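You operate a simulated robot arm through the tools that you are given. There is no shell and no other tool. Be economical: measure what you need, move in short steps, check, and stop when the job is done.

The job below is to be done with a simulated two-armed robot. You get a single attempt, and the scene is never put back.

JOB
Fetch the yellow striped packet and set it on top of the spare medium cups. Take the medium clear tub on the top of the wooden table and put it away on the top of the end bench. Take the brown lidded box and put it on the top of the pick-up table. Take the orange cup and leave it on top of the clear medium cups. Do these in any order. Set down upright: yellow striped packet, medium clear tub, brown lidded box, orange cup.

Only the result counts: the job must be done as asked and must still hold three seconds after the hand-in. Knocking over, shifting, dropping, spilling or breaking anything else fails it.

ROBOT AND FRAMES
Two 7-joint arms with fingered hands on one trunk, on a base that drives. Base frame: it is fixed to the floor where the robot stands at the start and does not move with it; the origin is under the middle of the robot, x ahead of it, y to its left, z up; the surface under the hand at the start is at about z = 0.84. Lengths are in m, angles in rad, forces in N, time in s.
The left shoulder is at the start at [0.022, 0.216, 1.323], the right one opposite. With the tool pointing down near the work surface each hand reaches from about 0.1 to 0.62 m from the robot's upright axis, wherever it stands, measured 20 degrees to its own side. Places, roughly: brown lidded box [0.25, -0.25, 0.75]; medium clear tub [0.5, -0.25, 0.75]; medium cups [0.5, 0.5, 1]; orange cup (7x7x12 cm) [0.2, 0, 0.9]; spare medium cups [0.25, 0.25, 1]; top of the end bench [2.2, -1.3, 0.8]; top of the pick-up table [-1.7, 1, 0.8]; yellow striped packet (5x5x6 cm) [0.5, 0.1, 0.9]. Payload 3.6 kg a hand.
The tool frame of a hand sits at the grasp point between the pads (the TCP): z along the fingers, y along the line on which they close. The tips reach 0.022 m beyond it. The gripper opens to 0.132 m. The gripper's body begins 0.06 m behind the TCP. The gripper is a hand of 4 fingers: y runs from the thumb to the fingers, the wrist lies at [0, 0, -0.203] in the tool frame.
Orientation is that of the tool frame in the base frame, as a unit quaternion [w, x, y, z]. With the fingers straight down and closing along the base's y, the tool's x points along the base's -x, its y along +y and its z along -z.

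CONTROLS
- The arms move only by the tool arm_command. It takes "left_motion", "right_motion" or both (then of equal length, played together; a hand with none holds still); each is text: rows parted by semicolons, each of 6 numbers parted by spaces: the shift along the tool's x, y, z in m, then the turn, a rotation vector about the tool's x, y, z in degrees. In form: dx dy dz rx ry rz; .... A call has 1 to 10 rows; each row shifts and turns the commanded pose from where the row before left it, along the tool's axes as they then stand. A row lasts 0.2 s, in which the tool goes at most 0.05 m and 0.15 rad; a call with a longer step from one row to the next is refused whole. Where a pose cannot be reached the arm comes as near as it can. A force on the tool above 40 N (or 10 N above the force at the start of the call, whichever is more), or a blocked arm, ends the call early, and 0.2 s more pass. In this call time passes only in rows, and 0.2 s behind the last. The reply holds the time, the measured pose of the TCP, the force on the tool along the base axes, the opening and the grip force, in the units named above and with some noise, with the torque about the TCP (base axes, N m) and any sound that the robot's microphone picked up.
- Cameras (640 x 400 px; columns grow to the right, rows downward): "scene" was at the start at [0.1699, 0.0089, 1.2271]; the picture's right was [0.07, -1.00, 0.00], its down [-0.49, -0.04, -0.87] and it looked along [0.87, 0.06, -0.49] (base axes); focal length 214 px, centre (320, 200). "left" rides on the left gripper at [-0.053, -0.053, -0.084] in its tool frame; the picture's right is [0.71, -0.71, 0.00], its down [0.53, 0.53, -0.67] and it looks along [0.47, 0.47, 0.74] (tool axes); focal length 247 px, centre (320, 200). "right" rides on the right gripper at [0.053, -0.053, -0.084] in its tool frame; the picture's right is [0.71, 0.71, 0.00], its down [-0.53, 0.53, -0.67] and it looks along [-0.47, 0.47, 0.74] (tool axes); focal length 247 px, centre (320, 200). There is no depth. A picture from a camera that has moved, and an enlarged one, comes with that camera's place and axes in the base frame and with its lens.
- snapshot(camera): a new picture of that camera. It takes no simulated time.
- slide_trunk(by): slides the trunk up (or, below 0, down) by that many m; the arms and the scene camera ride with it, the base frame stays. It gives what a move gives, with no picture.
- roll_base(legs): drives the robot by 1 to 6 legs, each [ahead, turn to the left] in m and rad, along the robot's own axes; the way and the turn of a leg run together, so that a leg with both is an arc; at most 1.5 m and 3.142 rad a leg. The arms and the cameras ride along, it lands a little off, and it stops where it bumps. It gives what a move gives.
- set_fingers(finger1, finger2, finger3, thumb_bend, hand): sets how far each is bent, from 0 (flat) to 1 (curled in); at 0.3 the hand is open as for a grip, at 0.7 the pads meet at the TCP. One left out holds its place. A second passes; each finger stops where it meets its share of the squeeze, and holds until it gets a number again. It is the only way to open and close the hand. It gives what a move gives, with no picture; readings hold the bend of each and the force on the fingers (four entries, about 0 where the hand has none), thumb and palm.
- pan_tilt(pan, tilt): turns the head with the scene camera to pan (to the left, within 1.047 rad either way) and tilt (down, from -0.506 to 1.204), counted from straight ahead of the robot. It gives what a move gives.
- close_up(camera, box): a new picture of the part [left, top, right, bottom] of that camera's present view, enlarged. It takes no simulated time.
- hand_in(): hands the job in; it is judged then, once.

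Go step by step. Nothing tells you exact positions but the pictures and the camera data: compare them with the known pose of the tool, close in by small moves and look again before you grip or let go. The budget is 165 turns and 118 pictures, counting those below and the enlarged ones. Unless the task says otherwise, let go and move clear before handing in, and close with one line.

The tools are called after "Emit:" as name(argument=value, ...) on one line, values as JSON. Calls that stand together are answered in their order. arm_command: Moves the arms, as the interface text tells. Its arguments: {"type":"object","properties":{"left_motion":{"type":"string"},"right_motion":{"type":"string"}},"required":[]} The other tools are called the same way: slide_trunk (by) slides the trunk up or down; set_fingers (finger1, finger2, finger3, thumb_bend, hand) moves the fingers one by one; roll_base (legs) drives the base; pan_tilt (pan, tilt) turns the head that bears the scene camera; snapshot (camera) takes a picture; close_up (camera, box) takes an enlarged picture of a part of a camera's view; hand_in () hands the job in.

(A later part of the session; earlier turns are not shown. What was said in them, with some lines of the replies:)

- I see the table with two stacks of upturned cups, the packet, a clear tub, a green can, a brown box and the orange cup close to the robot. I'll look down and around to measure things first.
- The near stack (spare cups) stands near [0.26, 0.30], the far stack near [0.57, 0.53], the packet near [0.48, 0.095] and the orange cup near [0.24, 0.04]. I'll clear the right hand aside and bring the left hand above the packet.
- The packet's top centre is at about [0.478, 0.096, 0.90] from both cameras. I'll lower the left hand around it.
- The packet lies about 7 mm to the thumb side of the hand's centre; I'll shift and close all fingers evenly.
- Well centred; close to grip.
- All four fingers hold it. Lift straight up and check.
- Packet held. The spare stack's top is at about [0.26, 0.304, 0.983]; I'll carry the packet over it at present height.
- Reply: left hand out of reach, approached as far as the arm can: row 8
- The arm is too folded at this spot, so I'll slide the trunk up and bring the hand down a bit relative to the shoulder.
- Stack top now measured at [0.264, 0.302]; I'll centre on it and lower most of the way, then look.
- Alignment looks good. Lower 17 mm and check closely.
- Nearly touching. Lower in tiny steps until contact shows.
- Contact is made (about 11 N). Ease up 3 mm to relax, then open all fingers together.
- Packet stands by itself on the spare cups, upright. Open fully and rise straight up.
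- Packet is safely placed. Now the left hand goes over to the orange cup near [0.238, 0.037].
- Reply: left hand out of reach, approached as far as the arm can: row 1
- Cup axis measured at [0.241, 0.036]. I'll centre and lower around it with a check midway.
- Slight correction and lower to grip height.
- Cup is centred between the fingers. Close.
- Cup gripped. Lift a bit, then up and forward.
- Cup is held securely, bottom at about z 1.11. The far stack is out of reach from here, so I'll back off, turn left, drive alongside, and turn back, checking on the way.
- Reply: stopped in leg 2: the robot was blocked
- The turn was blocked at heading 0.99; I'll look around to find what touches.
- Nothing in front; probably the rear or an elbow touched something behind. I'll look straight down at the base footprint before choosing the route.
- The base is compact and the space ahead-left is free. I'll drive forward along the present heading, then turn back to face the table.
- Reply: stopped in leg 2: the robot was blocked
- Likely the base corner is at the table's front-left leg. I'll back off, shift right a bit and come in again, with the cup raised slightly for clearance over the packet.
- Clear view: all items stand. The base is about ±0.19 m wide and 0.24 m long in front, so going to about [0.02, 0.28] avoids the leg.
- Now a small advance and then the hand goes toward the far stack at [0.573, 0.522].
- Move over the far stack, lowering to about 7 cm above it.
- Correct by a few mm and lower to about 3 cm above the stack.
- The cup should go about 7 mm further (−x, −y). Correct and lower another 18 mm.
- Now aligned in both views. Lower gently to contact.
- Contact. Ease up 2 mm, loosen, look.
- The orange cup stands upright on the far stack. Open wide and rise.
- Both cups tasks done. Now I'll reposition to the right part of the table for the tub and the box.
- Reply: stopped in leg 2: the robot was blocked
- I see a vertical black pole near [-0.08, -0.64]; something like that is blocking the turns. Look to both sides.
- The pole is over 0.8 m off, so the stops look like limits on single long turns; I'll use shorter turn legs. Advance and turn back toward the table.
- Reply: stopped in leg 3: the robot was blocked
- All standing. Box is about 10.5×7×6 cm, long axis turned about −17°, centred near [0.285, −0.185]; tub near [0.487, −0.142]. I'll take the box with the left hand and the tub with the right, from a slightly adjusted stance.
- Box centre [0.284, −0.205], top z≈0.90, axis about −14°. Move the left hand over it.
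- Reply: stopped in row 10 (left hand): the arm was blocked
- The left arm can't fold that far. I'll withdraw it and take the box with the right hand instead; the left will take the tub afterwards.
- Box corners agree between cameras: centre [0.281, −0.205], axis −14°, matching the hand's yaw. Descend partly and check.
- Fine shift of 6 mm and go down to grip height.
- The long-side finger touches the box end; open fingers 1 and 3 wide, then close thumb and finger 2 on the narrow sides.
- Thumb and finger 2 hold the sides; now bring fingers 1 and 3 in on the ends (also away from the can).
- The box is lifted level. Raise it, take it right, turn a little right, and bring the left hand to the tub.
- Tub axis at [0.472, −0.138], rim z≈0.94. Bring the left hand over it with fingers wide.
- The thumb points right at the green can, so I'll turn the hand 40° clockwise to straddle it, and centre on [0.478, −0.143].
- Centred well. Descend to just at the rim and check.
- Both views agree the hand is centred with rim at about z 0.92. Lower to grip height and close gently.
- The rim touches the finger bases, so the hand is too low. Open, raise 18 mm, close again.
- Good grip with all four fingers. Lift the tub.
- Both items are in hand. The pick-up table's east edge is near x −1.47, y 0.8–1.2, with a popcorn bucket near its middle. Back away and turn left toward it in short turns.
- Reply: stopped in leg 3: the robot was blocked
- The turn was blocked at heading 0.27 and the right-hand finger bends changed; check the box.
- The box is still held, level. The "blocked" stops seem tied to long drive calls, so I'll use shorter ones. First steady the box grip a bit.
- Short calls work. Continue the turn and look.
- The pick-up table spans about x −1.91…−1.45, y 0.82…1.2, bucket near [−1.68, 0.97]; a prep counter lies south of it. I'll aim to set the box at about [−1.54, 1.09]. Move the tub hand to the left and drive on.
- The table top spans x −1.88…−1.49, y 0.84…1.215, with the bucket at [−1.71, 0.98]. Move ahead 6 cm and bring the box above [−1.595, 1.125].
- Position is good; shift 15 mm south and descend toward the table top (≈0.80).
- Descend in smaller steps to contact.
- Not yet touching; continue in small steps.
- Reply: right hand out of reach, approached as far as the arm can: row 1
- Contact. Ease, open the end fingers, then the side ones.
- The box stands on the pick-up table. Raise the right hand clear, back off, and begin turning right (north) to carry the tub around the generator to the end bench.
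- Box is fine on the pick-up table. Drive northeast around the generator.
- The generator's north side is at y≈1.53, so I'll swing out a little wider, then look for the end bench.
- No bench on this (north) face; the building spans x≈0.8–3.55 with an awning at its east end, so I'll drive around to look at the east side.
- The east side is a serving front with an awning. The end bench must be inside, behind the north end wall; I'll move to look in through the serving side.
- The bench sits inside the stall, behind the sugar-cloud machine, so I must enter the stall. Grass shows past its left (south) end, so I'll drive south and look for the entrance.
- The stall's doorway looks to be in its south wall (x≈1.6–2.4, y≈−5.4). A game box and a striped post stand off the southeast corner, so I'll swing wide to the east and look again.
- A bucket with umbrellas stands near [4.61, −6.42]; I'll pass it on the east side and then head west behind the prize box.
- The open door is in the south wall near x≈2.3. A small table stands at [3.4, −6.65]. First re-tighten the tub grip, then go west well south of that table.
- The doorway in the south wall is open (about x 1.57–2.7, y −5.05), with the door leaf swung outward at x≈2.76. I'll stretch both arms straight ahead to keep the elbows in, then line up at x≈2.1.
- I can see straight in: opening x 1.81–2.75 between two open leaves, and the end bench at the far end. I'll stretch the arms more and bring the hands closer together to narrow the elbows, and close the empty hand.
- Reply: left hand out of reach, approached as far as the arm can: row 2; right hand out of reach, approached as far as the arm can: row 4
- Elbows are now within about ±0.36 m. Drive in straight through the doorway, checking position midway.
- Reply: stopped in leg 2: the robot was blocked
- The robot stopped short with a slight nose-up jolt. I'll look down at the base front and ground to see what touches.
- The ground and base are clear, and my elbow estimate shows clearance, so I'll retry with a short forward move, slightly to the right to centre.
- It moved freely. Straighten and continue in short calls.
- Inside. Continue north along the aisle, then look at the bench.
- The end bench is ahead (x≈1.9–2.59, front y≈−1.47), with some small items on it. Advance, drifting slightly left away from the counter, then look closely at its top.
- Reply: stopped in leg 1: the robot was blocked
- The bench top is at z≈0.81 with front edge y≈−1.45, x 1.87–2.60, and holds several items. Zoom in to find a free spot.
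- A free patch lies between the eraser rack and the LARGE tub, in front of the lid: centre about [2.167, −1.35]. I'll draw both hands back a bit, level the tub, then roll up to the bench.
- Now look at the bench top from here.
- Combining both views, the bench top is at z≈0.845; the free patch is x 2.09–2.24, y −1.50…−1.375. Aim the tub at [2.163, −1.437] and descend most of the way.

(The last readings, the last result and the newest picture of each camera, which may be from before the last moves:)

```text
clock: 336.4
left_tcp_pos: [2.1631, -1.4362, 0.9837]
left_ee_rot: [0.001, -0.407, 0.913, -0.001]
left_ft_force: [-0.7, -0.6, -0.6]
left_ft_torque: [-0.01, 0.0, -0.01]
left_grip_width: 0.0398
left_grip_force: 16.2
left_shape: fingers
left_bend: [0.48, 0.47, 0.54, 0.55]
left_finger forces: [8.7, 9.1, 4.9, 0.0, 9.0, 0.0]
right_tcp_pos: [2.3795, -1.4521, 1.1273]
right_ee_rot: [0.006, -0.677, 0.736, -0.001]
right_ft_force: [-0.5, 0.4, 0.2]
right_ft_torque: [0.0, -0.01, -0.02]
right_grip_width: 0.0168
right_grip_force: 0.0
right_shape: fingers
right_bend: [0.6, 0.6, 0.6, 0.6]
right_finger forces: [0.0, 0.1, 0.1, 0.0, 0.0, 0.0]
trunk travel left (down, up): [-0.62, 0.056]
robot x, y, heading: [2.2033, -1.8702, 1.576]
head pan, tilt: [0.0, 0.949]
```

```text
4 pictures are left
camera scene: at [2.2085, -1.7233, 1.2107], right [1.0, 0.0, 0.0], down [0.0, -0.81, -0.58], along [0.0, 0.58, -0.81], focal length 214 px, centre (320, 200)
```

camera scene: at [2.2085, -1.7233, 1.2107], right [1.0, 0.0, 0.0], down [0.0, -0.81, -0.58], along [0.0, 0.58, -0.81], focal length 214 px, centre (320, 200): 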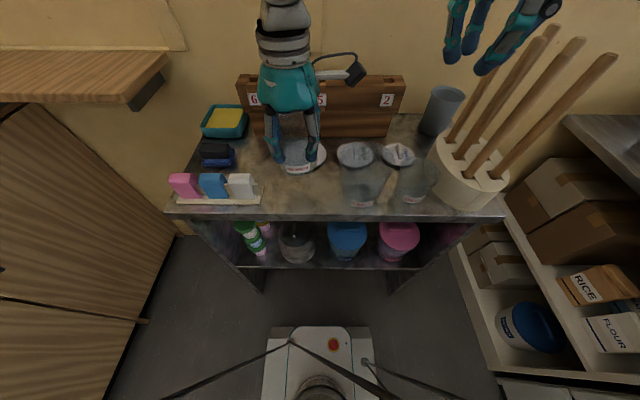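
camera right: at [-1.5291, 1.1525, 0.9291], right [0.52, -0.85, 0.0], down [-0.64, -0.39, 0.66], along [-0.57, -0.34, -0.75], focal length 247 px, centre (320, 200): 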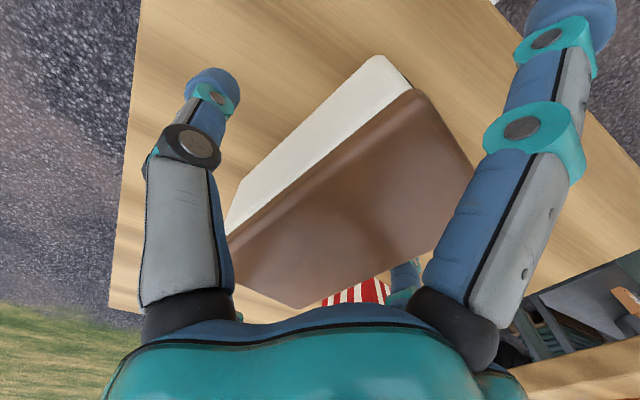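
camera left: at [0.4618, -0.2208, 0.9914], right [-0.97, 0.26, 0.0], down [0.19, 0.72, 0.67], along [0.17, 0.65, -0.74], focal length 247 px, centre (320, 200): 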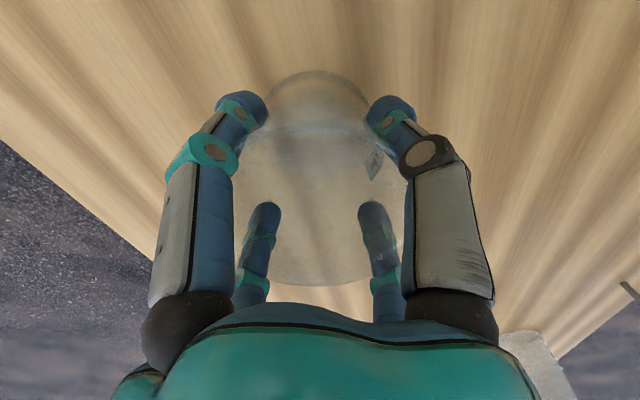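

The landing patch between the rack and the LARGE tub is clear. Lower further, then in small steps.

Emit:
arm_command(left_motion="0 0 0.03 0 0 0;0 0 0.02 0 0 0;0 0 0.01 0 0 0;0 0 0 0 0 0")

Emit:
arm_command(left_motion="0 0 0.006 0 0 0;0 0 0 0 0 0")

Emit:
arm_command(left_motion="0 0 0.005 0 0 0;0 0 0 0 0 0")

```text
clock: 337.4
left_tcp_pos: [2.1633, -1.434, 0.9217]
left_ee_rot: [0.001, -0.406, 0.914, -0.002]
left_ft_force: [0.0, 0.1, -1.6]
left_ft_torque: [0.0, -0.01, 0.0]
left_grip_width: 0.0396
left_grip_force: 16.1
left_shape: fingers
left_bend: [0.48, 0.47, 0.54, 0.55]
left_finger forces: [8.6, 9.3, 5.0, 0.1, 8.9, 0.0]
right_tcp_pos: [2.3784, -1.4518, 1.1266]
right_ee_rot: [0.006, -0.676, 0.737, -0.002]
right_ft_force: [-0.5, 0.2, -0.6]
right_ft_torque: [0.02, 0.0, 0.01]
right_grip_width: 0.0171
right_grip_force: 0.0
right_shape: fingers
right_bend: [0.6, 0.6, 0.6, 0.6]
right_finger forces: [0.0, 0.0, 0.0, 0.0, 0.0, 0.0]
trunk travel left (down, up): [-0.62, 0.056]
robot x, y, heading: [2.21, -1.8737, 1.576]
head pan, tilt: [0.0, 0.949]
```

```text
clock: 338.0
left_tcp_pos: [2.1631, -1.435, 0.917]
left_ee_rot: [0.0, -0.406, 0.914, 0.0]
left_ft_force: [1.2, -0.8, -0.9]
left_ft_torque: [-0.01, -0.03, 0.01]
left_grip_width: 0.0398
left_grip_force: 15.5
left_shape: fingers
left_bend: [0.48, 0.47, 0.54, 0.55]
left_finger forces: [8.7, 9.1, 5.1, 0.0, 9.0, 0.1]
right_tcp_pos: [2.38, -1.4529, 1.1265]
right_ee_rot: [0.006, -0.676, 0.737, -0.001]
right_ft_force: [1.5, -0.6, 0.0]
right_ft_torque: [0.0, -0.01, 0.0]
right_grip_width: 0.0164
right_grip_force: 0.0
right_shape: fingers
right_bend: [0.6, 0.6, 0.6, 0.6]
right_finger forces: [0.0, 0.0, 0.0, 0.0, 0.0, 0.0]
trunk travel left (down, up): [-0.62, 0.056]
robot x, y, heading: [2.2033, -1.871, 1.575]
head pan, tilt: [0.0, 0.949]
```

```text
clock: 338.6
left_tcp_pos: [2.1636, -1.436, 0.9117]
left_ee_rot: [0.0, -0.407, 0.914, -0.001]
left_ft_force: [0.3, -0.4, -0.7]
left_ft_torque: [-0.02, 0.03, -0.01]
left_grip_width: 0.0397
left_grip_force: 15.7
left_shape: fingers
left_bend: [0.48, 0.47, 0.54, 0.55]
left_finger forces: [8.6, 9.2, 5.0, 0.1, 9.0, 0.1]
right_tcp_pos: [2.3794, -1.4524, 1.127]
right_ee_rot: [0.007, -0.677, 0.736, -0.002]
right_ft_force: [-0.2, 0.8, -0.3]
right_ft_torque: [0.02, -0.01, -0.04]
right_grip_width: 0.0172
right_grip_force: 0.0
right_shape: fingers
right_bend: [0.6, 0.6, 0.6, 0.6]
right_finger forces: [0.1, 0.0, 0.0, 0.1, 0.0, 0.0]
trunk travel left (down, up): [-0.62, 0.056]
robot x, y, heading: [2.2083, -1.8722, 1.58]
head pan, tilt: [0.0, 0.949]
```

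Emit:
arm_command(left_motion="0 0 0.004 0 0 0;0 0 0 0 0 0")

Emit:
arm_command(left_motion="0 0 0.004 0 0 0;0 0 0 0 0 0")

Emit:
close_up(camera="scene", box=[220, 100, 420, 240])

```text
clock: 339.2
left_tcp_pos: [2.1623, -1.4363, 0.9069]
left_ee_rot: [0.0, -0.407, 0.914, -0.001]
left_ft_force: [-0.3, -1.2, 1.7]
left_ft_torque: [-0.07, 0.03, 0.01]
left_grip_width: 0.0401
left_grip_force: 16.3
left_shape: fingers
left_bend: [0.48, 0.47, 0.54, 0.55]
left_finger forces: [8.7, 9.1, 5.1, 0.0, 8.7, 0.0]
right_tcp_pos: [2.3799, -1.4524, 1.1273]
right_ee_rot: [0.007, -0.675, 0.737, -0.001]
right_ft_force: [0.4, 0.0, -0.4]
right_ft_torque: [-0.01, 0.01, -0.01]
right_grip_width: 0.0172
right_grip_force: 0.1
right_shape: fingers
right_bend: [0.6, 0.6, 0.6, 0.6]
right_finger forces: [0.1, 0.0, 0.0, 0.0, 0.1, 0.0]
trunk travel left (down, up): [-0.62, 0.056]
robot x, y, heading: [2.2041, -1.8703, 1.575]
head pan, tilt: [0.0, 0.949]
```

```text
clock: 339.8
left_tcp_pos: [2.1637, -1.4362, 0.9039]
left_ee_rot: [0.002, -0.407, 0.914, 0.0]
left_ft_force: [-0.9, 4.5, 18.6]
left_ft_torque: [-0.05, 0.01, -0.02]
left_grip_width: 0.0394
left_grip_force: 16.8
left_shape: fingers
left_bend: [0.48, 0.47, 0.54, 0.56]
left_finger forces: [9.5, 10.1, 5.5, 0.0, 8.6, 0.0]
right_tcp_pos: [2.3802, -1.4533, 1.1273]
right_ee_rot: [0.007, -0.676, 0.737, -0.001]
right_ft_force: [0.3, 0.3, -0.4]
right_ft_torque: [-0.01, 0.0, -0.03]
right_grip_width: 0.017
right_grip_force: 0.1
right_shape: fingers
right_bend: [0.6, 0.6, 0.6, 0.6]
right_finger forces: [0.0, 0.1, 0.0, 0.1, 0.0, 0.0]
trunk travel left (down, up): [-0.62, 0.056]
robot x, y, heading: [2.2079, -1.8751, 1.582]
head pan, tilt: [0.0, 0.949]
```

```text
2.86 times, centred on (320, 170) of scene
camera zoom: at [2.2086, -1.7243, 1.2109], right [1.0, 0.0, 0.0], down [0.0, -0.81, -0.58], along [0.0, 0.58, -0.81], focal length 613 px, centre (320, 286)
```

zoom: 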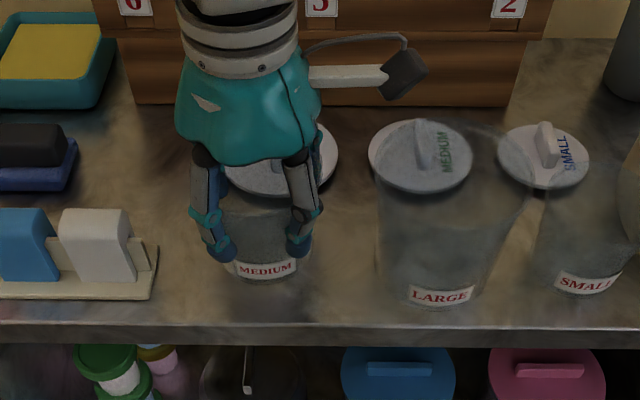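

Contact made; the tub stands on bare bench top clear of the lid and neighbours. Ease up, loosen the fingers moderately.

Emit:
arm_command(left_motion="0 0 -0.003 0 0 0")

Emit:
set_fingers(hand="left", finger1=0.4, finger2=0.39, finger3=0.45, thumb_bend=0.46)

Emit:
set_fingers(hand="left", finger1=0.32, finger2=0.32, finger3=0.34, thumb_bend=0.34)

Emit:
close_up(camera="scene", box=[220, 100, 420, 240])

```text
clock: 340.2
left_tcp_pos: [2.1632, -1.4353, 0.9061]
left_ee_rot: [-0.001, -0.407, 0.913, -0.001]
left_ft_force: [1.8, 2.7, 8.4]
left_ft_torque: [-0.05, -0.1, 0.05]
left_grip_width: 0.0395
left_grip_force: 16.9
left_shape: fingers
left_bend: [0.47, 0.47, 0.54, 0.56]
left_finger forces: [9.6, 9.7, 5.4, 0.0, 8.7, 0.1]
right_tcp_pos: [2.38, -1.4524, 1.1262]
right_ee_rot: [0.007, -0.676, 0.736, -0.001]
right_ft_force: [0.5, -0.7, 0.3]
right_ft_torque: [0.01, 0.01, 0.0]
right_grip_width: 0.0169
right_grip_force: 0.0
right_shape: fingers
right_bend: [0.6, 0.6, 0.6, 0.6]
right_finger forces: [0.1, 0.0, 0.1, 0.0, 0.0, 0.0]
trunk travel left (down, up): [-0.62, 0.056]
robot x, y, heading: [2.2095, -1.8764, 1.581]
head pan, tilt: [0.0, 0.949]
```

```text
clock: 341.2
left_tcp_pos: [2.1624, -1.4355, 0.9072]
left_ee_rot: [0.001, -0.407, 0.913, -0.001]
left_ft_force: [0.0, 0.2, 0.0]
left_ft_torque: [0.02, 0.0, 0.0]
left_grip_width: 0.0572
left_grip_force: 0.1
left_shape: fingers
left_bend: [0.4, 0.39, 0.45, 0.46]
left_finger forces: [0.0, 0.1, 0.0, 0.0, 0.1, 0.0]
right_tcp_pos: [2.3788, -1.4513, 1.1256]
right_ee_rot: [0.005, -0.677, 0.736, -0.003]
right_ft_force: [-0.3, -0.1, 0.1]
right_ft_torque: [0.01, 0.02, 0.01]
right_grip_width: 0.0169
right_grip_force: 0.0
right_shape: fingers
right_bend: [0.6, 0.6, 0.6, 0.6]
right_finger forces: [0.1, 0.1, 0.0, 0.1, 0.1, 0.1]
trunk travel left (down, up): [-0.62, 0.056]
robot x, y, heading: [2.2085, -1.8719, 1.575]
head pan, tilt: [0.0, 0.949]
```

```text
clock: 342.2
left_tcp_pos: [2.1633, -1.4356, 0.907]
left_ee_rot: [0.0, -0.407, 0.913, 0.0]
left_ft_force: [0.1, 0.3, -0.4]
left_ft_torque: [0.0, 0.01, 0.0]
left_grip_width: 0.0808
left_grip_force: 0.1
left_shape: fingers
left_bend: [0.32, 0.32, 0.34, 0.34]
left_finger forces: [0.0, 0.0, 0.0, 0.0, 0.0, 0.0]
right_tcp_pos: [2.379, -1.451, 1.1263]
right_ee_rot: [0.005, -0.676, 0.737, -0.002]
right_ft_force: [-0.9, 0.1, -0.5]
right_ft_torque: [0.0, 0.01, 0.03]
right_grip_width: 0.0172
right_grip_force: 0.0
right_shape: fingers
right_bend: [0.6, 0.6, 0.6, 0.6]
right_finger forces: [0.0, 0.0, 0.0, 0.0, 0.1, 0.0]
trunk travel left (down, up): [-0.62, 0.056]
robot x, y, heading: [2.2048, -1.8715, 1.577]
head pan, tilt: [0.0, 0.949]
```

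```text
2.86 times, centred on (320, 170) of scene
camera zoom: at [2.2086, -1.7234, 1.2106], right [1.0, 0.0, 0.0], down [0.0, -0.81, -0.58], along [0.0, 0.58, -0.81], focal length 613 px, centre (320, 286)
```

zoom: 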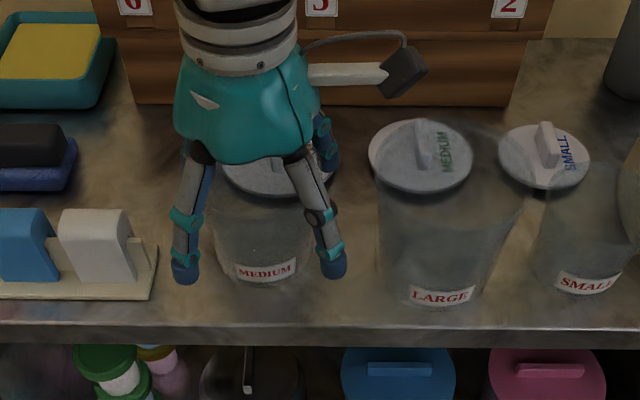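

The tub stands free and upright. Raise the hand straight up and away.

Emit:
arm_command(left_motion="0 0 -0.02 0 0 0;0 0 -0.03 0 0 0;0 0 -0.04 0 0 0;0 0 -0.045 0 0 0;0 0 -0.045 0 0 0;0 0 -0.045 0 0 0")

Emit:
roll_base(legs=[[-0.3, 0]])

Emit:
pan_tilt(pan=0.0, tilt=0.7)

Emit:
close_up(camera="scene", box=[220, 80, 440, 240])

```text
clock: 343.6
left_tcp_pos: [2.1632, -1.4343, 1.1307]
left_ee_rot: [0.0, -0.407, 0.913, -0.001]
left_ft_force: [-0.9, -0.5, 0.5]
left_ft_torque: [0.0, 0.02, -0.01]
left_grip_width: 0.0808
left_grip_force: 0.1
left_shape: fingers
left_bend: [0.32, 0.32, 0.34, 0.34]
left_finger forces: [0.1, 0.1, 0.0, 0.0, 0.1, 0.1]
right_tcp_pos: [2.3796, -1.4522, 1.1255]
right_ee_rot: [0.007, -0.677, 0.736, 0.0]
right_ft_force: [-0.2, 0.9, -0.9]
right_ft_torque: [0.04, -0.01, -0.01]
right_grip_width: 0.0169
right_grip_force: 0.2
right_shape: fingers
right_bend: [0.6, 0.6, 0.6, 0.6]
right_finger forces: [0.1, 0.0, 0.1, 0.0, 0.0, 0.0]
trunk travel left (down, up): [-0.62, 0.056]
robot x, y, heading: [2.2105, -1.8779, 1.58]
head pan, tilt: [0.0, 0.949]
```

```text
clock: 345.6
left_tcp_pos: [2.1607, -1.7363, 1.1301]
left_ee_rot: [0.001, -0.412, 0.911, 0.0]
left_ft_force: [-0.3, -0.5, 0.2]
left_ft_torque: [0.03, -0.02, 0.0]
left_grip_width: 0.0806
left_grip_force: 0.1
left_shape: fingers
left_bend: [0.32, 0.32, 0.34, 0.34]
left_finger forces: [0.0, 0.0, 0.0, 0.0, 0.0, 0.1]
right_tcp_pos: [2.3785, -1.7514, 1.1272]
right_ee_rot: [0.007, -0.681, 0.732, -0.001]
right_ft_force: [0.4, 0.2, -0.1]
right_ft_torque: [0.04, -0.01, -0.02]
right_grip_width: 0.0172
right_grip_force: 0.0
right_shape: fingers
right_bend: [0.6, 0.6, 0.6, 0.6]
right_finger forces: [0.0, 0.1, 0.0, 0.0, 0.0, 0.0]
trunk travel left (down, up): [-0.62, 0.056]
robot x, y, heading: [2.2061, -2.1738, 1.583]
head pan, tilt: [0.0, 0.949]
```

```text
clock: 346.4
left_tcp_pos: [2.1606, -1.7359, 1.1298]
left_ee_rot: [0.0, -0.412, 0.911, -0.001]
left_ft_force: [-0.7, 0.4, -0.1]
left_ft_torque: [0.03, -0.01, -0.04]
left_grip_width: 0.0811
left_grip_force: 0.1
left_shape: fingers
left_bend: [0.32, 0.32, 0.34, 0.34]
left_finger forces: [0.0, 0.0, 0.0, 0.0, 0.1, 0.1]
right_tcp_pos: [2.3769, -1.7497, 1.1268]
right_ee_rot: [0.007, -0.681, 0.733, -0.001]
right_ft_force: [-0.2, 0.1, 0.1]
right_ft_torque: [0.0, -0.02, 0.0]
right_grip_width: 0.0171
right_grip_force: 0.1
right_shape: fingers
right_bend: [0.6, 0.6, 0.6, 0.6]
right_finger forces: [0.0, 0.1, 0.1, 0.1, 0.0, 0.0]
trunk travel left (down, up): [-0.62, 0.056]
robot x, y, heading: [2.2055, -2.1746, 1.587]
head pan, tilt: [0.0, 0.7]
```

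```text
2.50 times, centred on (330, 160) of scene
camera zoom: at [2.2094, -2.0112, 1.2303], right [1.0, 0.02, 0.0], down [0.01, -0.65, -0.76], along [-0.01, 0.76, -0.65], focal length 536 px, centre (295, 300)
```

zoom: 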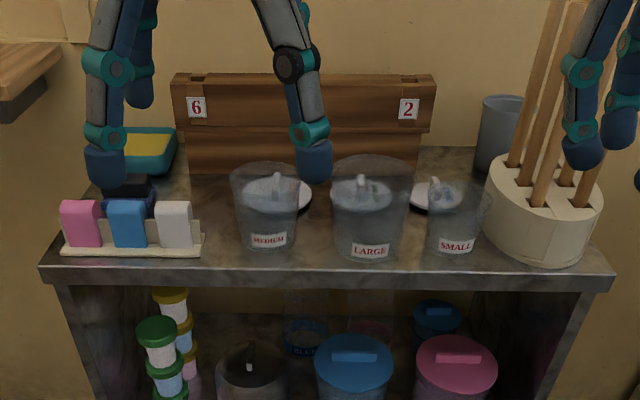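

The medium tub stands upright on the end bench and nothing around it has moved. The packet, the orange cup and the brown box were all placed earlier and seen standing, and both hands are clear, so I'm handing in.

Emit:
hand_in()

```text
The job is handed in.
```

I finished all four moves and handed the job in. The packet is on the spare medium cups, the orange cup on the clear medium cups, the brown lidded box on the pick-up table and the medium clear tub on the end bench, each upright when I last saw it.
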